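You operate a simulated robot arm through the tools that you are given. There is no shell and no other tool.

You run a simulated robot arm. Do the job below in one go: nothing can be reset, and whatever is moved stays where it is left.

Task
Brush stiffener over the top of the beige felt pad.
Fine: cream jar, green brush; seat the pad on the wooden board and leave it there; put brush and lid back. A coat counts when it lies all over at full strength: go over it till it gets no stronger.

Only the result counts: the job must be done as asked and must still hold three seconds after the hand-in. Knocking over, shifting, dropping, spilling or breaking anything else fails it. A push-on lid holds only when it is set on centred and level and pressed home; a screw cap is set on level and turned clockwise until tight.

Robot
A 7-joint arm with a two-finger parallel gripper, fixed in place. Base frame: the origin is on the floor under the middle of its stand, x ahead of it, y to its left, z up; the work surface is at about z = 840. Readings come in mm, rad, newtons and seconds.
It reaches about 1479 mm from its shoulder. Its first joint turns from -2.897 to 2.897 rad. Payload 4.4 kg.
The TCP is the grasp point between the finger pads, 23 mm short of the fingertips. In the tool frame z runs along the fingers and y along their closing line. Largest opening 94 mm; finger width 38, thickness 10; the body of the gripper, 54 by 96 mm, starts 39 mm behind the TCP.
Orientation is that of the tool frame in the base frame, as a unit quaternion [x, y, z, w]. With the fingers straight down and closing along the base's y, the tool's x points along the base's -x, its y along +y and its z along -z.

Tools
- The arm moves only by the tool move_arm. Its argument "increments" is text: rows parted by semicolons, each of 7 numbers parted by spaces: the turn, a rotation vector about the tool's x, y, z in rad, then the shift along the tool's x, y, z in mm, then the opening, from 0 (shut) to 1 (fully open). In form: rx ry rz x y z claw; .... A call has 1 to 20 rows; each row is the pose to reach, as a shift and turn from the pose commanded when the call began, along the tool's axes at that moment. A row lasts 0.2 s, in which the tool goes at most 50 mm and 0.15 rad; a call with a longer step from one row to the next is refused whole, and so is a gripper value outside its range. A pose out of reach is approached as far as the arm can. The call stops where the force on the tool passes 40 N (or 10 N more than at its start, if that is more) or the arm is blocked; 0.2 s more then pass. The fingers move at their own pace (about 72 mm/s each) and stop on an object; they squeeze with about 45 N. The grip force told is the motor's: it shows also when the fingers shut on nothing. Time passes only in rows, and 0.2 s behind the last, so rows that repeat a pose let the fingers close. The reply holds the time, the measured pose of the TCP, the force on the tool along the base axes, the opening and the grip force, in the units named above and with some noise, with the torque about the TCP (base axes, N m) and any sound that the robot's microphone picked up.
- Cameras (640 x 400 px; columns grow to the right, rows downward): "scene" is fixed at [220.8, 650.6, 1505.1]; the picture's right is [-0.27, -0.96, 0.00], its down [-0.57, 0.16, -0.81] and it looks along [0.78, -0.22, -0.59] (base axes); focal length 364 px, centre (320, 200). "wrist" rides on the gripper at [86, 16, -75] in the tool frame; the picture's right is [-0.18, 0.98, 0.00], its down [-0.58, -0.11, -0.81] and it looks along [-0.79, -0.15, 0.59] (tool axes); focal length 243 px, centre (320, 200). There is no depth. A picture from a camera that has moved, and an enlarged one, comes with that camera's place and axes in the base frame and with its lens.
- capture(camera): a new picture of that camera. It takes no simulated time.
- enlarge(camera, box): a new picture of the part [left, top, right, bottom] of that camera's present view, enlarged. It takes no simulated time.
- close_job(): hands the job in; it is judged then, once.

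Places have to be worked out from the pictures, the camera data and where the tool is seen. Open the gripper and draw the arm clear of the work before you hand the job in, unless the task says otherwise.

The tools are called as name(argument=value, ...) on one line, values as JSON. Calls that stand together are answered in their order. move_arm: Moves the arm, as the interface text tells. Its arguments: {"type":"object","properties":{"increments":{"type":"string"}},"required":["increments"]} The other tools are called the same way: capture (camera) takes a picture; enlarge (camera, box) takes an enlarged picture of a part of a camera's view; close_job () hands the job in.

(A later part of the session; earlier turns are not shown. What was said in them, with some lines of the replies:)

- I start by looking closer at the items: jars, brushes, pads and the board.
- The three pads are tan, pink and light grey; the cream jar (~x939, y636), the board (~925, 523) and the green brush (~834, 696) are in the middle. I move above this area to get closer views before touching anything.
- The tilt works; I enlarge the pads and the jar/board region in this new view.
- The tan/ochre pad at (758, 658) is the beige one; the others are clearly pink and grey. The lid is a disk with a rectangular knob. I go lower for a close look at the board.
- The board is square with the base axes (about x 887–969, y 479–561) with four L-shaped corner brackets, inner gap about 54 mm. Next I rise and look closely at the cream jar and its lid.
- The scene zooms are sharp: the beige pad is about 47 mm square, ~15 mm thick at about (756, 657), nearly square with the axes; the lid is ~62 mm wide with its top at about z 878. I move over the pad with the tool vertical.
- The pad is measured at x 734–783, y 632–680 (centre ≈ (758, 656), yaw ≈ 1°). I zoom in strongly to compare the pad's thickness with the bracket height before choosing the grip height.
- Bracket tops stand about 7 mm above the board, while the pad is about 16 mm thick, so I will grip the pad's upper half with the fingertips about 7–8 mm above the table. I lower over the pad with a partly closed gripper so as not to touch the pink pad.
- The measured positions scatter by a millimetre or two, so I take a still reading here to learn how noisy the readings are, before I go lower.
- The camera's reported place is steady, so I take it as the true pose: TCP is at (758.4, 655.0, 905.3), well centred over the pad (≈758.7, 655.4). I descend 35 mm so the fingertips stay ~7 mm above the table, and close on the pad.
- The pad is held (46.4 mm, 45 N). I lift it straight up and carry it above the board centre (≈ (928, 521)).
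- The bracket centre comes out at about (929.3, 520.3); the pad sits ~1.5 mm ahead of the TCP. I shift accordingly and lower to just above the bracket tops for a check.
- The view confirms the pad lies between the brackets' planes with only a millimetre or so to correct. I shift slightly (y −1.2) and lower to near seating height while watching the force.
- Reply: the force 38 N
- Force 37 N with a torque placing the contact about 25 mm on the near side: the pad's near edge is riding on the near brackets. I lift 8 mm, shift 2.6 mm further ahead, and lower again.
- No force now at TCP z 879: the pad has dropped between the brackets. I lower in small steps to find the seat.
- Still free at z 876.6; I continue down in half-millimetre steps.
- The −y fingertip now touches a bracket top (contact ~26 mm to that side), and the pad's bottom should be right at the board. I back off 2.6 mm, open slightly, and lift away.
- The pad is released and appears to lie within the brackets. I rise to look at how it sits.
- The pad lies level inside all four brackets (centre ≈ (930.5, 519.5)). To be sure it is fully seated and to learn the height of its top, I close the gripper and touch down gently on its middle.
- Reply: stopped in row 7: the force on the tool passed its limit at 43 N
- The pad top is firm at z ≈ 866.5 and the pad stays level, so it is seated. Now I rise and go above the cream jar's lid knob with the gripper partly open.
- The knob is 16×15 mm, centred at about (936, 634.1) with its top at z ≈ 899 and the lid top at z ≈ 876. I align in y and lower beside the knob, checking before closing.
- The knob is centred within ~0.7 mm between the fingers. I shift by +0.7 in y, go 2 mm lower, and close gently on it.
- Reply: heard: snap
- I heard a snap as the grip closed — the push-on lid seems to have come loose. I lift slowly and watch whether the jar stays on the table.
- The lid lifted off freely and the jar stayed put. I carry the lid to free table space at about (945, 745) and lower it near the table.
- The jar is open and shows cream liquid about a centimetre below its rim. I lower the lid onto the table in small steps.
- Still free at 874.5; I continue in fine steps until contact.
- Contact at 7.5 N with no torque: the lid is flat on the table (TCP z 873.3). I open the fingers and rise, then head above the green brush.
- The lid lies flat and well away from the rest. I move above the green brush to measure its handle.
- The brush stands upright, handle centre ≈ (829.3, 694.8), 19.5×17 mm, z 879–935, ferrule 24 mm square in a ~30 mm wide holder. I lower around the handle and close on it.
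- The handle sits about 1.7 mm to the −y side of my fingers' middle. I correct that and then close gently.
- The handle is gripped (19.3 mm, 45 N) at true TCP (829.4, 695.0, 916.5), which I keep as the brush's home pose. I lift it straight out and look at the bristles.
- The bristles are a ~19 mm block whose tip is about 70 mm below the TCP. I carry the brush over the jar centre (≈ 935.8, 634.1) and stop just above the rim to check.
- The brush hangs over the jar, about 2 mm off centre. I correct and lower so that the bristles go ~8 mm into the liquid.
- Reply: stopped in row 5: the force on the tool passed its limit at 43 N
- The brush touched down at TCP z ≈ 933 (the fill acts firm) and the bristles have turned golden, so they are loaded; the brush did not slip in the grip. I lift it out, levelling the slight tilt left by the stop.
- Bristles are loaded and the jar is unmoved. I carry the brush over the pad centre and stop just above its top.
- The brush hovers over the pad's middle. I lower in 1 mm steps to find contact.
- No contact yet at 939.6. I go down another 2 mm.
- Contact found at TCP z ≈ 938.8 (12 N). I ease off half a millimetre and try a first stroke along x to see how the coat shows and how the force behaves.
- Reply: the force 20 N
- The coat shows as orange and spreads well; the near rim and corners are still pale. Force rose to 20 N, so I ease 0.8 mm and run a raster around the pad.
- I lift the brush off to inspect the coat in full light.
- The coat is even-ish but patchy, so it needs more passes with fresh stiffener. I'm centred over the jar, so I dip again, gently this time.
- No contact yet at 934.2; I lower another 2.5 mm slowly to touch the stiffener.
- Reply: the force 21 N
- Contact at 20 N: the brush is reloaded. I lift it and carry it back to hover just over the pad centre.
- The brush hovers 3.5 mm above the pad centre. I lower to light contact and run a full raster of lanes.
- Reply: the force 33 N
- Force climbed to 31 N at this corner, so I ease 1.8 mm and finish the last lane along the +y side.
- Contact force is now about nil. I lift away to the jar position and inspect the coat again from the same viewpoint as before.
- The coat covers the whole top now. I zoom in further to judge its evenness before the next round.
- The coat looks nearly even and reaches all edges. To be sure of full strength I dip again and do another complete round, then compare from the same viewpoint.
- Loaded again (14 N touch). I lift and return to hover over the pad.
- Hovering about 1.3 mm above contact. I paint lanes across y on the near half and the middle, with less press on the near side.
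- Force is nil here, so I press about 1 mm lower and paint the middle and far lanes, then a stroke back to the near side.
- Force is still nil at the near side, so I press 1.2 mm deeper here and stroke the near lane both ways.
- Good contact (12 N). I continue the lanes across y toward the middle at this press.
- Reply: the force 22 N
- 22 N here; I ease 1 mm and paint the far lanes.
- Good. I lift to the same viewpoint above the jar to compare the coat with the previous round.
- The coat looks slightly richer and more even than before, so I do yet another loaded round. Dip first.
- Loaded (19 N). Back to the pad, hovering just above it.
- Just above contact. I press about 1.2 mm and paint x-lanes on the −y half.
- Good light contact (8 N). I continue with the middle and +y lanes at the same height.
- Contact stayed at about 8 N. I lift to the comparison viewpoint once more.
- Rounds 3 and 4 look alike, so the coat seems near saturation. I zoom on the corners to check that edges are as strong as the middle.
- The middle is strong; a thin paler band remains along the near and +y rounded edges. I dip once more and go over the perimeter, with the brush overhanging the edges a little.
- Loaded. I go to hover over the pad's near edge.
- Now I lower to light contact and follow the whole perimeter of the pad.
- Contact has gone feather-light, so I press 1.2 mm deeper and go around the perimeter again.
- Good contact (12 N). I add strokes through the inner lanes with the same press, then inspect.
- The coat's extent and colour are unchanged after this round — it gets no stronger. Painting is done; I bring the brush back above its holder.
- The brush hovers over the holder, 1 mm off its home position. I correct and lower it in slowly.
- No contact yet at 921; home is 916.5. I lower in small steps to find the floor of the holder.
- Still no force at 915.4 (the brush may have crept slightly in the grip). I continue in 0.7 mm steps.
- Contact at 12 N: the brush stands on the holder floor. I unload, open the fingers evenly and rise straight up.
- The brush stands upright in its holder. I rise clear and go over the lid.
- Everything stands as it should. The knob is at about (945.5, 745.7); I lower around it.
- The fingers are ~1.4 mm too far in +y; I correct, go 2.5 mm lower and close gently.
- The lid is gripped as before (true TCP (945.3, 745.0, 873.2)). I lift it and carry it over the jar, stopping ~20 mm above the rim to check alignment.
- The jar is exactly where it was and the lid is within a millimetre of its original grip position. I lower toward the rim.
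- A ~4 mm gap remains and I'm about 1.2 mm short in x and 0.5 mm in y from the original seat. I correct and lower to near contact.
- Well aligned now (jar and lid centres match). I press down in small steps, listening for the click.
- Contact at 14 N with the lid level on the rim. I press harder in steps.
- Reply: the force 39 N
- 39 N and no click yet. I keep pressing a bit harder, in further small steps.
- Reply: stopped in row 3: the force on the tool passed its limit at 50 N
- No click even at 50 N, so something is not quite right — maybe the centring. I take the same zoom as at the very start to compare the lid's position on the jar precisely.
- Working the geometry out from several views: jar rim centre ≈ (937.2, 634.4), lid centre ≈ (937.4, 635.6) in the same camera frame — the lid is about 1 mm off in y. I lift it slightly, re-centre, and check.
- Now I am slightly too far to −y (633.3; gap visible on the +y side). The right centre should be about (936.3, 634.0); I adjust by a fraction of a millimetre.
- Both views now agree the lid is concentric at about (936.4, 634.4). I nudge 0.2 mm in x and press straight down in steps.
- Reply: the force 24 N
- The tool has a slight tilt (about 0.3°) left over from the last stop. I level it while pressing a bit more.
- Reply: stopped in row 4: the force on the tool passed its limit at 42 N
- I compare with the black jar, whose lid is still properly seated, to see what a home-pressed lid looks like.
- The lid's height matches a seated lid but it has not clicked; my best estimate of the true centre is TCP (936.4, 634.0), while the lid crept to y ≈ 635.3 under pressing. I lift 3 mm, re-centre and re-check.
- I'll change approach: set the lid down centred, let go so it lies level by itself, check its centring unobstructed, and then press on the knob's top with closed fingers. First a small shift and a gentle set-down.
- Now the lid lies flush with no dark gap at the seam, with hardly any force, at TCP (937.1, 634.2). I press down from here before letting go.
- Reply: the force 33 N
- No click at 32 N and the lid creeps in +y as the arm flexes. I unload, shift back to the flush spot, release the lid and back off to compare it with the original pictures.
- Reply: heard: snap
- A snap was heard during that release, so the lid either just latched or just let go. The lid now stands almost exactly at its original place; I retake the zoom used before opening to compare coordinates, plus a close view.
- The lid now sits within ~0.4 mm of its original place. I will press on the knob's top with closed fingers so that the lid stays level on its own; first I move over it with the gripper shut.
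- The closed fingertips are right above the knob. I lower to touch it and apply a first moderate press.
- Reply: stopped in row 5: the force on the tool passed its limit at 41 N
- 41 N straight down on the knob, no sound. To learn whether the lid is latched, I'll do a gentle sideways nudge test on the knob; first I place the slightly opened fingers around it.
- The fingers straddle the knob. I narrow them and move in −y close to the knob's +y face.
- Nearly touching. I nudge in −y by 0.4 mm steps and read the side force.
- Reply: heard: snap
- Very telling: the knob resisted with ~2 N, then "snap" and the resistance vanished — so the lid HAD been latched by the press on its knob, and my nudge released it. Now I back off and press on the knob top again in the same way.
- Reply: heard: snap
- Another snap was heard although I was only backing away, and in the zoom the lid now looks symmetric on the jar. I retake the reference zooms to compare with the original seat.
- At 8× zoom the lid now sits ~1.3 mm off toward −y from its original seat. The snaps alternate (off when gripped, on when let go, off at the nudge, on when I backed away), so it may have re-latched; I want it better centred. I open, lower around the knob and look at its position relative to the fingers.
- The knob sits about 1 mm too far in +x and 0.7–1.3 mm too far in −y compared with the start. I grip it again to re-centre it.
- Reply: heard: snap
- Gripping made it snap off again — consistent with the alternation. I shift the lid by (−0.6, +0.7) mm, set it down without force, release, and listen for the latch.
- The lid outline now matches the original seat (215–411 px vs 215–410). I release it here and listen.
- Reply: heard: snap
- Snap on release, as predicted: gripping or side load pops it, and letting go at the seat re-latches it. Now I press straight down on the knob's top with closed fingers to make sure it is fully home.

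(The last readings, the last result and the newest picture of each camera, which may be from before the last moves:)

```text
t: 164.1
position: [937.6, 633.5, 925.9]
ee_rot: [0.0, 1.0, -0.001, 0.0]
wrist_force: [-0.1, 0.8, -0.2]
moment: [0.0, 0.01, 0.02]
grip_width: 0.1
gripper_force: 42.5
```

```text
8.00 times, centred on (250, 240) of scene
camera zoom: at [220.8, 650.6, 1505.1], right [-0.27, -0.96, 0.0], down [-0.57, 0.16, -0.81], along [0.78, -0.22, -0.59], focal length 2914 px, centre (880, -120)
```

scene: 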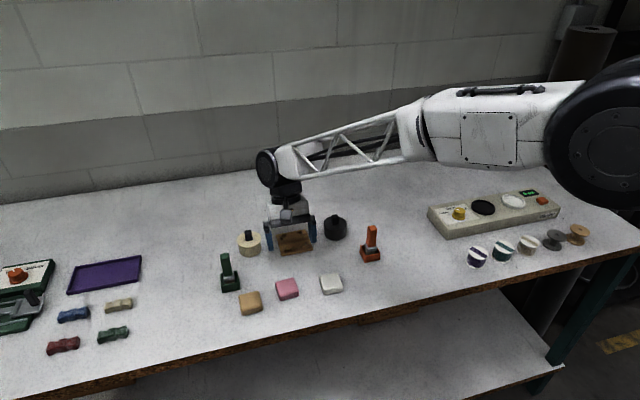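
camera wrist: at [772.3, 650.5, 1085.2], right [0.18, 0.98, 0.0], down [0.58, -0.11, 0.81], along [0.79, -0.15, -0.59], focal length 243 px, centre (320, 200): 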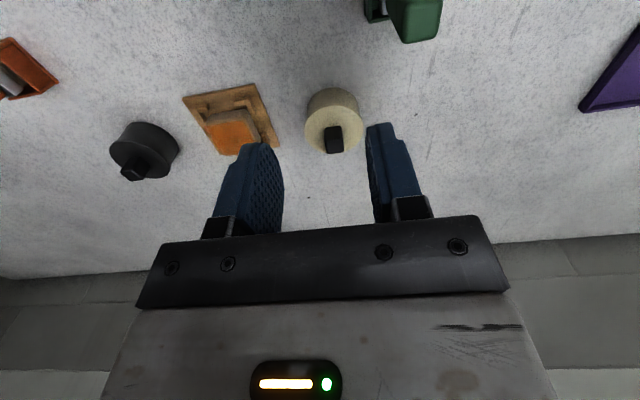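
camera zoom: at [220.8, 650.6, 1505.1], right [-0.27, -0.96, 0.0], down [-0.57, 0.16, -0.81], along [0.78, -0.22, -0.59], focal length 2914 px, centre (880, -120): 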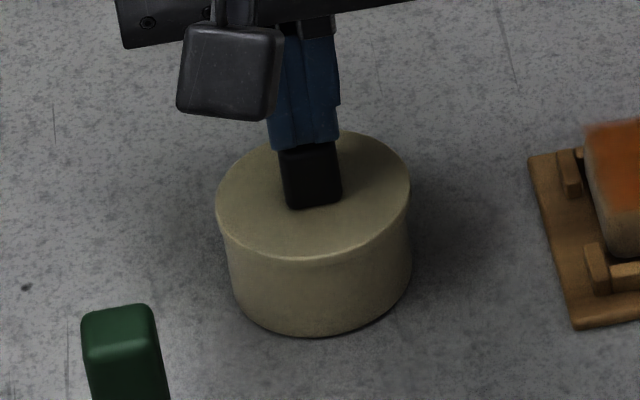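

The lid matches its original outline. I press down in small steps to about 30–35 N.

move_arm(increments="0 0 0 0 0 1 0; 0 0 0 0 0 1.7 0; 0 0 0 0 0 2.3 0; 0 0 0 0 0 2.9 0; 0 0 0 0 0 2.9 0")

enlarge(camera="wrist", box=[200, 40, 440, 200])

```text
t: 165.3
position: [940.1, 634.1, 923.4]
ee_rot: [-0.001, 1.0, 0.0, 0.002]
wrist_force: [-5.3, -0.2, 16.5]
moment: [-0.01, 0.19, 0.02]
grip_width: 0.0
gripper_force: 42.3
```

```text
2.50 times, centred on (320, 120) of wrist
camera zoom: at [851.0, 650.4, 999.9], right [0.18, 0.98, 0.0], down [0.58, -0.11, 0.81], along [0.79, -0.15, -0.59], focal length 606 px, centre (320, 400)
```

zoom: 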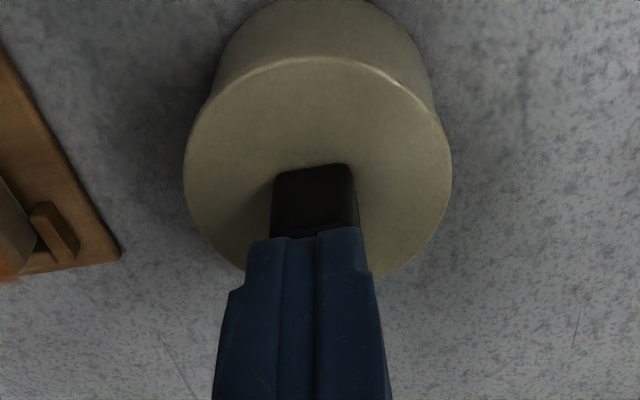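

16.5 N with some drag in x (−5 N). I compensate x a little and press on to about 35 N.

move_arm(increments="0 0 0 0.4 0 0.3 0; 0 0 0 0.6 0 0.9 0; 0 0 0 0.8 0 1.5 0; 0 0 0 0.9 0 1.8 0; 0 0 0 0.9 0 1.8 0; 0 0 0 0.9 0 1.8 0")

enlarge(camera="wrist", box=[200, 40, 440, 200])

enlarge(camera="scene", box=[235, 238, 265, 258])

```text
t: 166.3
position: [938.3, 635.5, 925.0]
ee_rot: [0.0, 1.0, 0.001, 0.003]
wrist_force: [1.8, 0.7, 4.0]
moment: [0.03, -0.02, 0.03]
grip_width: 0.0
gripper_force: 42.4
stopped in row 5: the force on the tool passed its limit at 41 N (the readings are from after the stop); the commanded pose is now the measured one
```

```text
2.50 times, centred on (320, 120) of wrist
camera zoom: at [850.2, 650.1, 999.9], right [0.18, 0.98, 0.0], down [0.58, -0.11, 0.81], along [0.8, -0.15, -0.59], focal length 606 px, centre (320, 400)
```

zoom: 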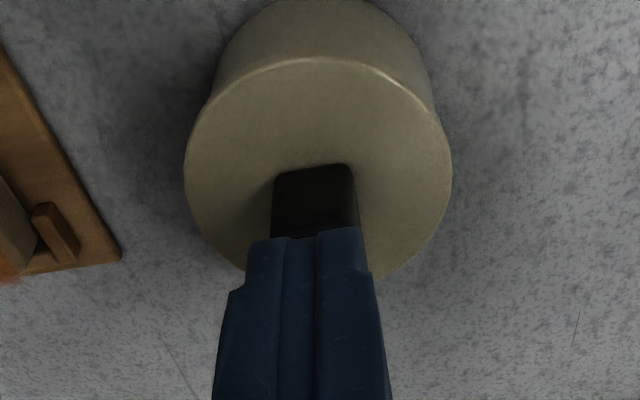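

```text
16.00 times, centred on (250, 248) of scene
camera zoom: at [220.8, 650.6, 1505.1], right [-0.27, -0.96, 0.0], down [-0.57, 0.16, -0.81], along [0.78, -0.22, -0.59], focal length 5827 px, centre (1440, -568)
```

zoom: 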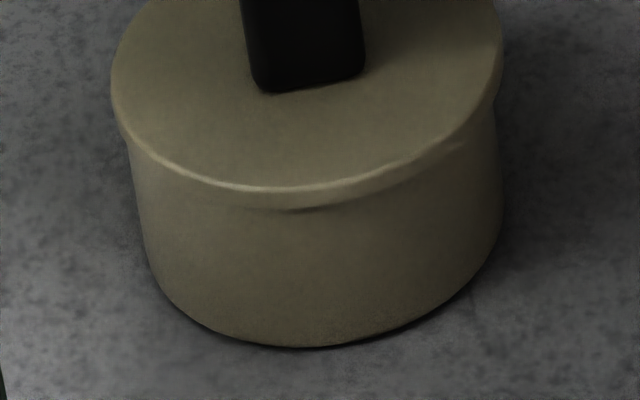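

Pressed to 41 N straight down with no unlatching snap. I withdraw straight up, move the arm clear, and open the gripper.

move_arm(increments="0 0 0 0 0 -3 0; 0 0 0 0 0 -15 0; 0 0 0 0 0 -50 0; 0 0 0 0 0 -95 0; 0 0 0 0 0 -130 0.3; 0 0 0 35 0 -140 0.6; 0 0 0 80 0 -150 0.8; 0 0 0 125 -10 -160 0.8; 0 0 0 165 -30 -160 0.8; 0 0 0 165 -30 -160 0.8")

capture(camera="scene")

enlarge(camera="scene", box=[225, 215, 275, 265])

capture(camera="wrist")

```text
t: 168.5
position: [771.4, 601.4, 1082.1]
ee_rot: [0.001, 1.0, 0.001, 0.002]
wrist_force: [0.5, -0.6, -0.7]
moment: [0.01, 0.02, 0.0]
grip_width: 75.1
gripper_force: 0.0
```

```text
taken
```

scene: 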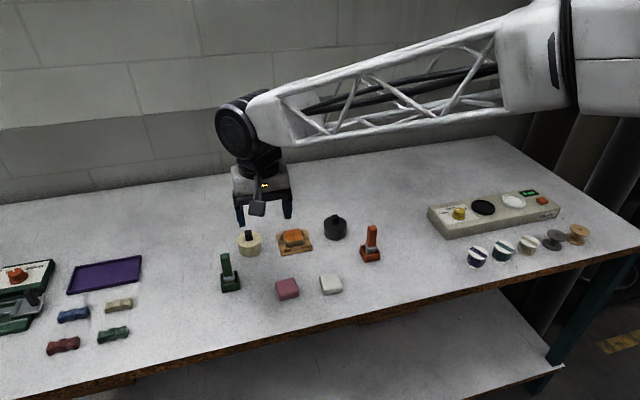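

```text
8.00 times, centred on (250, 240) of scene
camera zoom: at [220.8, 650.6, 1505.1], right [-0.27, -0.96, 0.0], down [-0.57, 0.16, -0.81], along [0.78, -0.22, -0.59], focal length 2914 px, centre (880, -120)
```

zoom: 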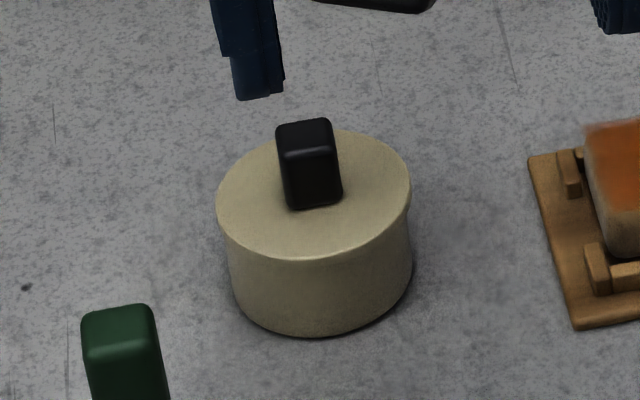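

```text
taken
camera wrist: at [684.8, 618.8, 1158.3], right [0.18, 0.98, 0.0], down [0.58, -0.11, 0.81], along [0.8, -0.15, -0.59], focal length 243 px, centre (320, 200)
```

wrist: 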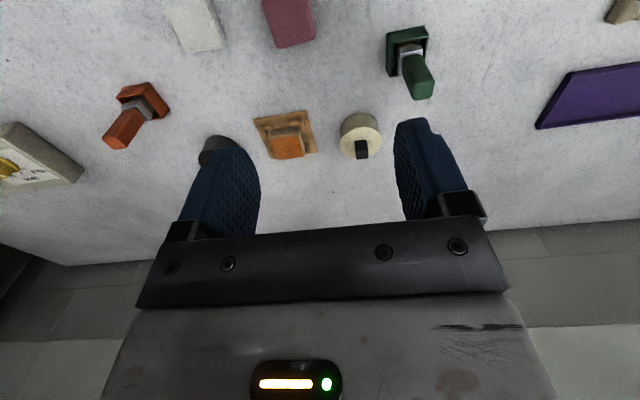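

No snap on withdrawal; the lid's outline and knob match the start. I check the pad, brush and the rest one last time.

enlarge(camera="scene", box=[270, 220, 330, 260])

enlarge(camera="scene", box=[190, 215, 400, 310])

enlarge(camera="wrist", box=[240, 100, 330, 170])

enlarge(camera="wrist", box=[370, 20, 450, 110])

```text
10.00 times, centred on (300, 240) of scene
camera zoom: at [220.8, 650.6, 1505.1], right [-0.27, -0.96, 0.0], down [-0.57, 0.16, -0.81], along [0.78, -0.22, -0.59], focal length 3642 px, centre (520, -200)
```

zoom: 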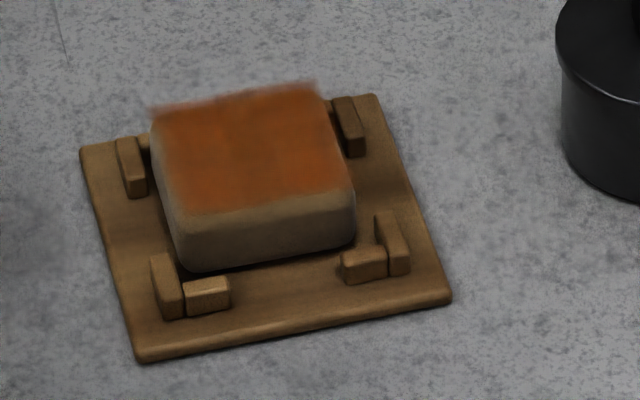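

```text
3.05 times, centred on (295, 262) of scene
camera zoom: at [220.8, 650.6, 1505.1], right [-0.27, -0.96, 0.0], down [-0.57, 0.16, -0.81], along [0.78, -0.22, -0.59], focal length 1110 px, centre (396, 10)
```

zoom: 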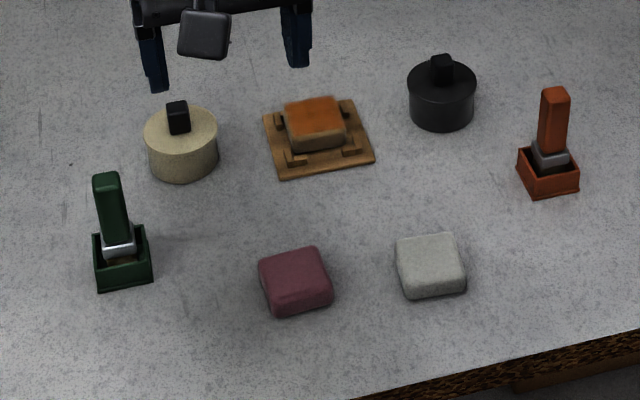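

```text
5.71 times, centred on (285, 135) of wrist
camera zoom: at [684.8, 618.8, 1158.3], right [0.18, 0.98, 0.0], down [0.58, -0.11, 0.81], along [0.8, -0.15, -0.59], focal length 1386 px, centre (520, 571)
```

zoom: 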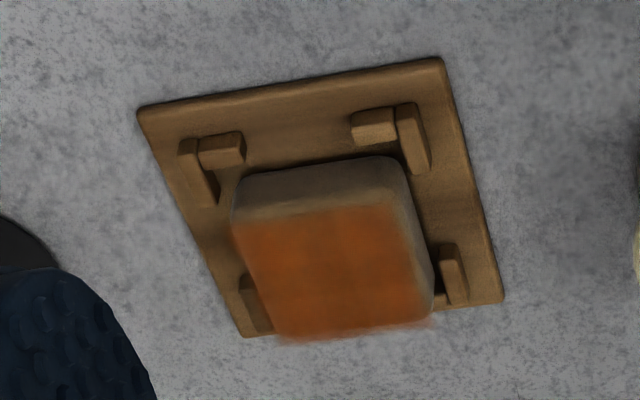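

```text
4.44 times, centred on (410, 65) of wrist
camera zoom: at [684.8, 618.8, 1158.3], right [0.18, 0.98, 0.0], down [0.58, -0.11, 0.81], along [0.8, -0.15, -0.59], focal length 1078 px, centre (-80, 800)
```

zoom: 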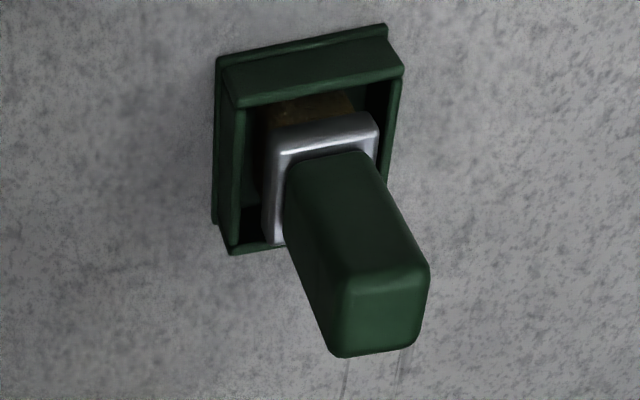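

In this fuller light I look closely at the coat once more for any weaker patches.

enlarge(camera="scene", box=[283, 226, 307, 242])

enlarge(camera="wrist", box=[268, 122, 306, 150])

```text
16.00 times, centred on (295, 234) of scene
camera zoom: at [220.8, 650.6, 1505.1], right [-0.27, -0.96, 0.0], down [-0.57, 0.16, -0.81], along [0.78, -0.22, -0.59], focal length 5827 px, centre (720, -344)
```

zoom: 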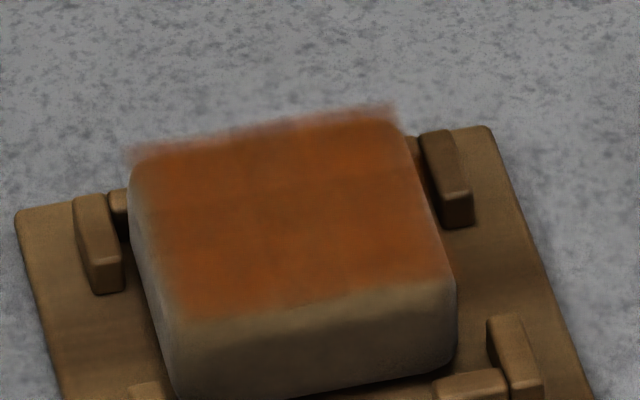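

```text
14.29 times, centred on (287, 136) of wrist
camera zoom: at [684.8, 618.8, 1158.3], right [0.18, 0.98, 0.0], down [0.58, -0.11, 0.81], along [0.8, -0.15, -0.59], focal length 3466 px, centre (791, 1114)
```

zoom: 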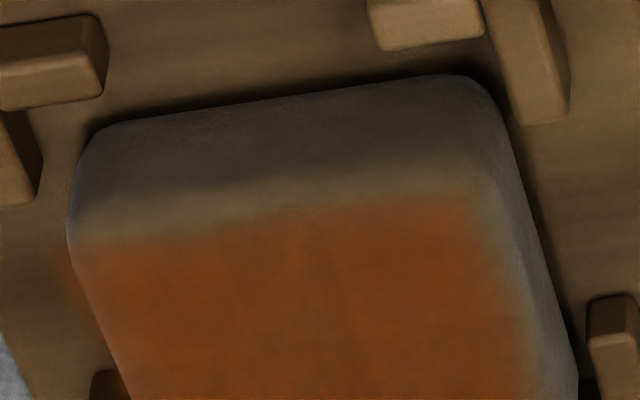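

Everything is in place: pad seated and coated evenly, brush in its holder, lid on the jar at its original spot. I draw the arm back to a clear pose and listen for any further sound.

move_arm(increments="0 0 0 15 -30 -20 0.9; 0 0 0 30 -65 -40 1; 0 0 0 45 -100 -60 1; 0 0 0 60 -135 -75 1; 0 0 0 65 -160 -80 1; 0 0 0 65 -160 -80 1; 0 0 0 65 -160 -80 1; 0 0 0 65 -160 -80 1; 0 0 0 65 -160 -80 1; 0 0 0 65 -160 -80 1; 0 0 0 65 -160 -80 1; 0 0 0 65 -160 -80 1")

capture(camera="scene")

enlarge(camera="scene", box=[190, 205, 400, 310])

```text
t: 171.1
position: [705.4, 445.4, 1161.5]
ee_rot: [0.0, 1.0, 0.0, 0.002]
wrist_force: [-0.2, -0.3, 0.2]
moment: [0.03, 0.02, -0.03]
grip_width: 94.0
gripper_force: 0.1
```

```text
taken
```

scene: 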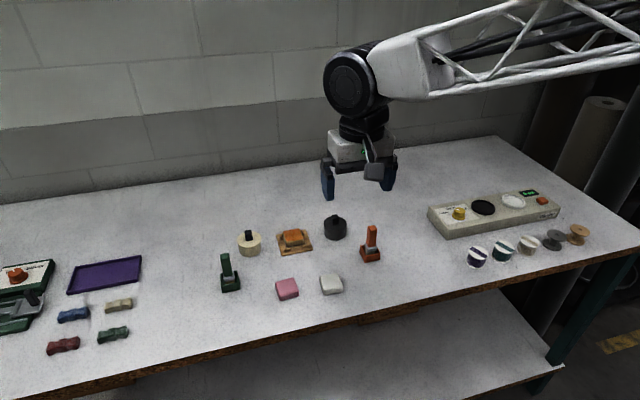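

```text
3.05 times, centred on (295, 258) of scene
camera zoom: at [220.8, 650.6, 1505.1], right [-0.27, -0.96, 0.0], down [-0.57, 0.16, -0.81], along [0.78, -0.22, -0.59], focal length 1110 px, centre (396, 25)
```

zoom: 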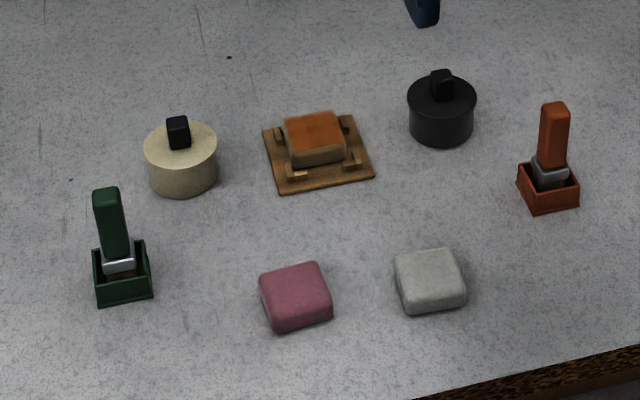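

The scene is calm and silent: the pad is seated on the board with a full coat, the brush is in its holder, and the lid is on the cream jar. The other items look undisturbed, and the arm is clear with the gripper open, so I hand the job in.

close_job()

```text
The job is handed in.
```

I handed the job in, but I can't be certain the lid on the cream jar is fully latched. The tool gave no result, so this is what the pictures and readings showed:

- **Pad:** The beige pad sits level inside the four brackets on the wooden board.
- **Coat:** I loaded the green brush five times. I went over the whole top, then around the edges, until the coat's colour and extent stopped changing between rounds. A thin, paler band remains on the rounded edges, and more brushing did not change it.
- **Brush:** It stands upright in its holder again.
- **Lid:** It took several tries to seat. Pressing it down while holding the knob never latched it. The snaps I heard suggest it popped off each time I gripped or nudged it and clicked back on when let go.
    - The last snap came as I released it. I then pressed straight down on the knob to 41 N with no further snap, and its outline matches the starting picture.
    - I did not test the hold again, because even a light sideways nudge had popped it off earlier.
- **Everything else:** Nothing was knocked over, dropped or spilled. The cream jar may have moved by up to a millimetre during the lid work. The arm is clear with the gripper open.
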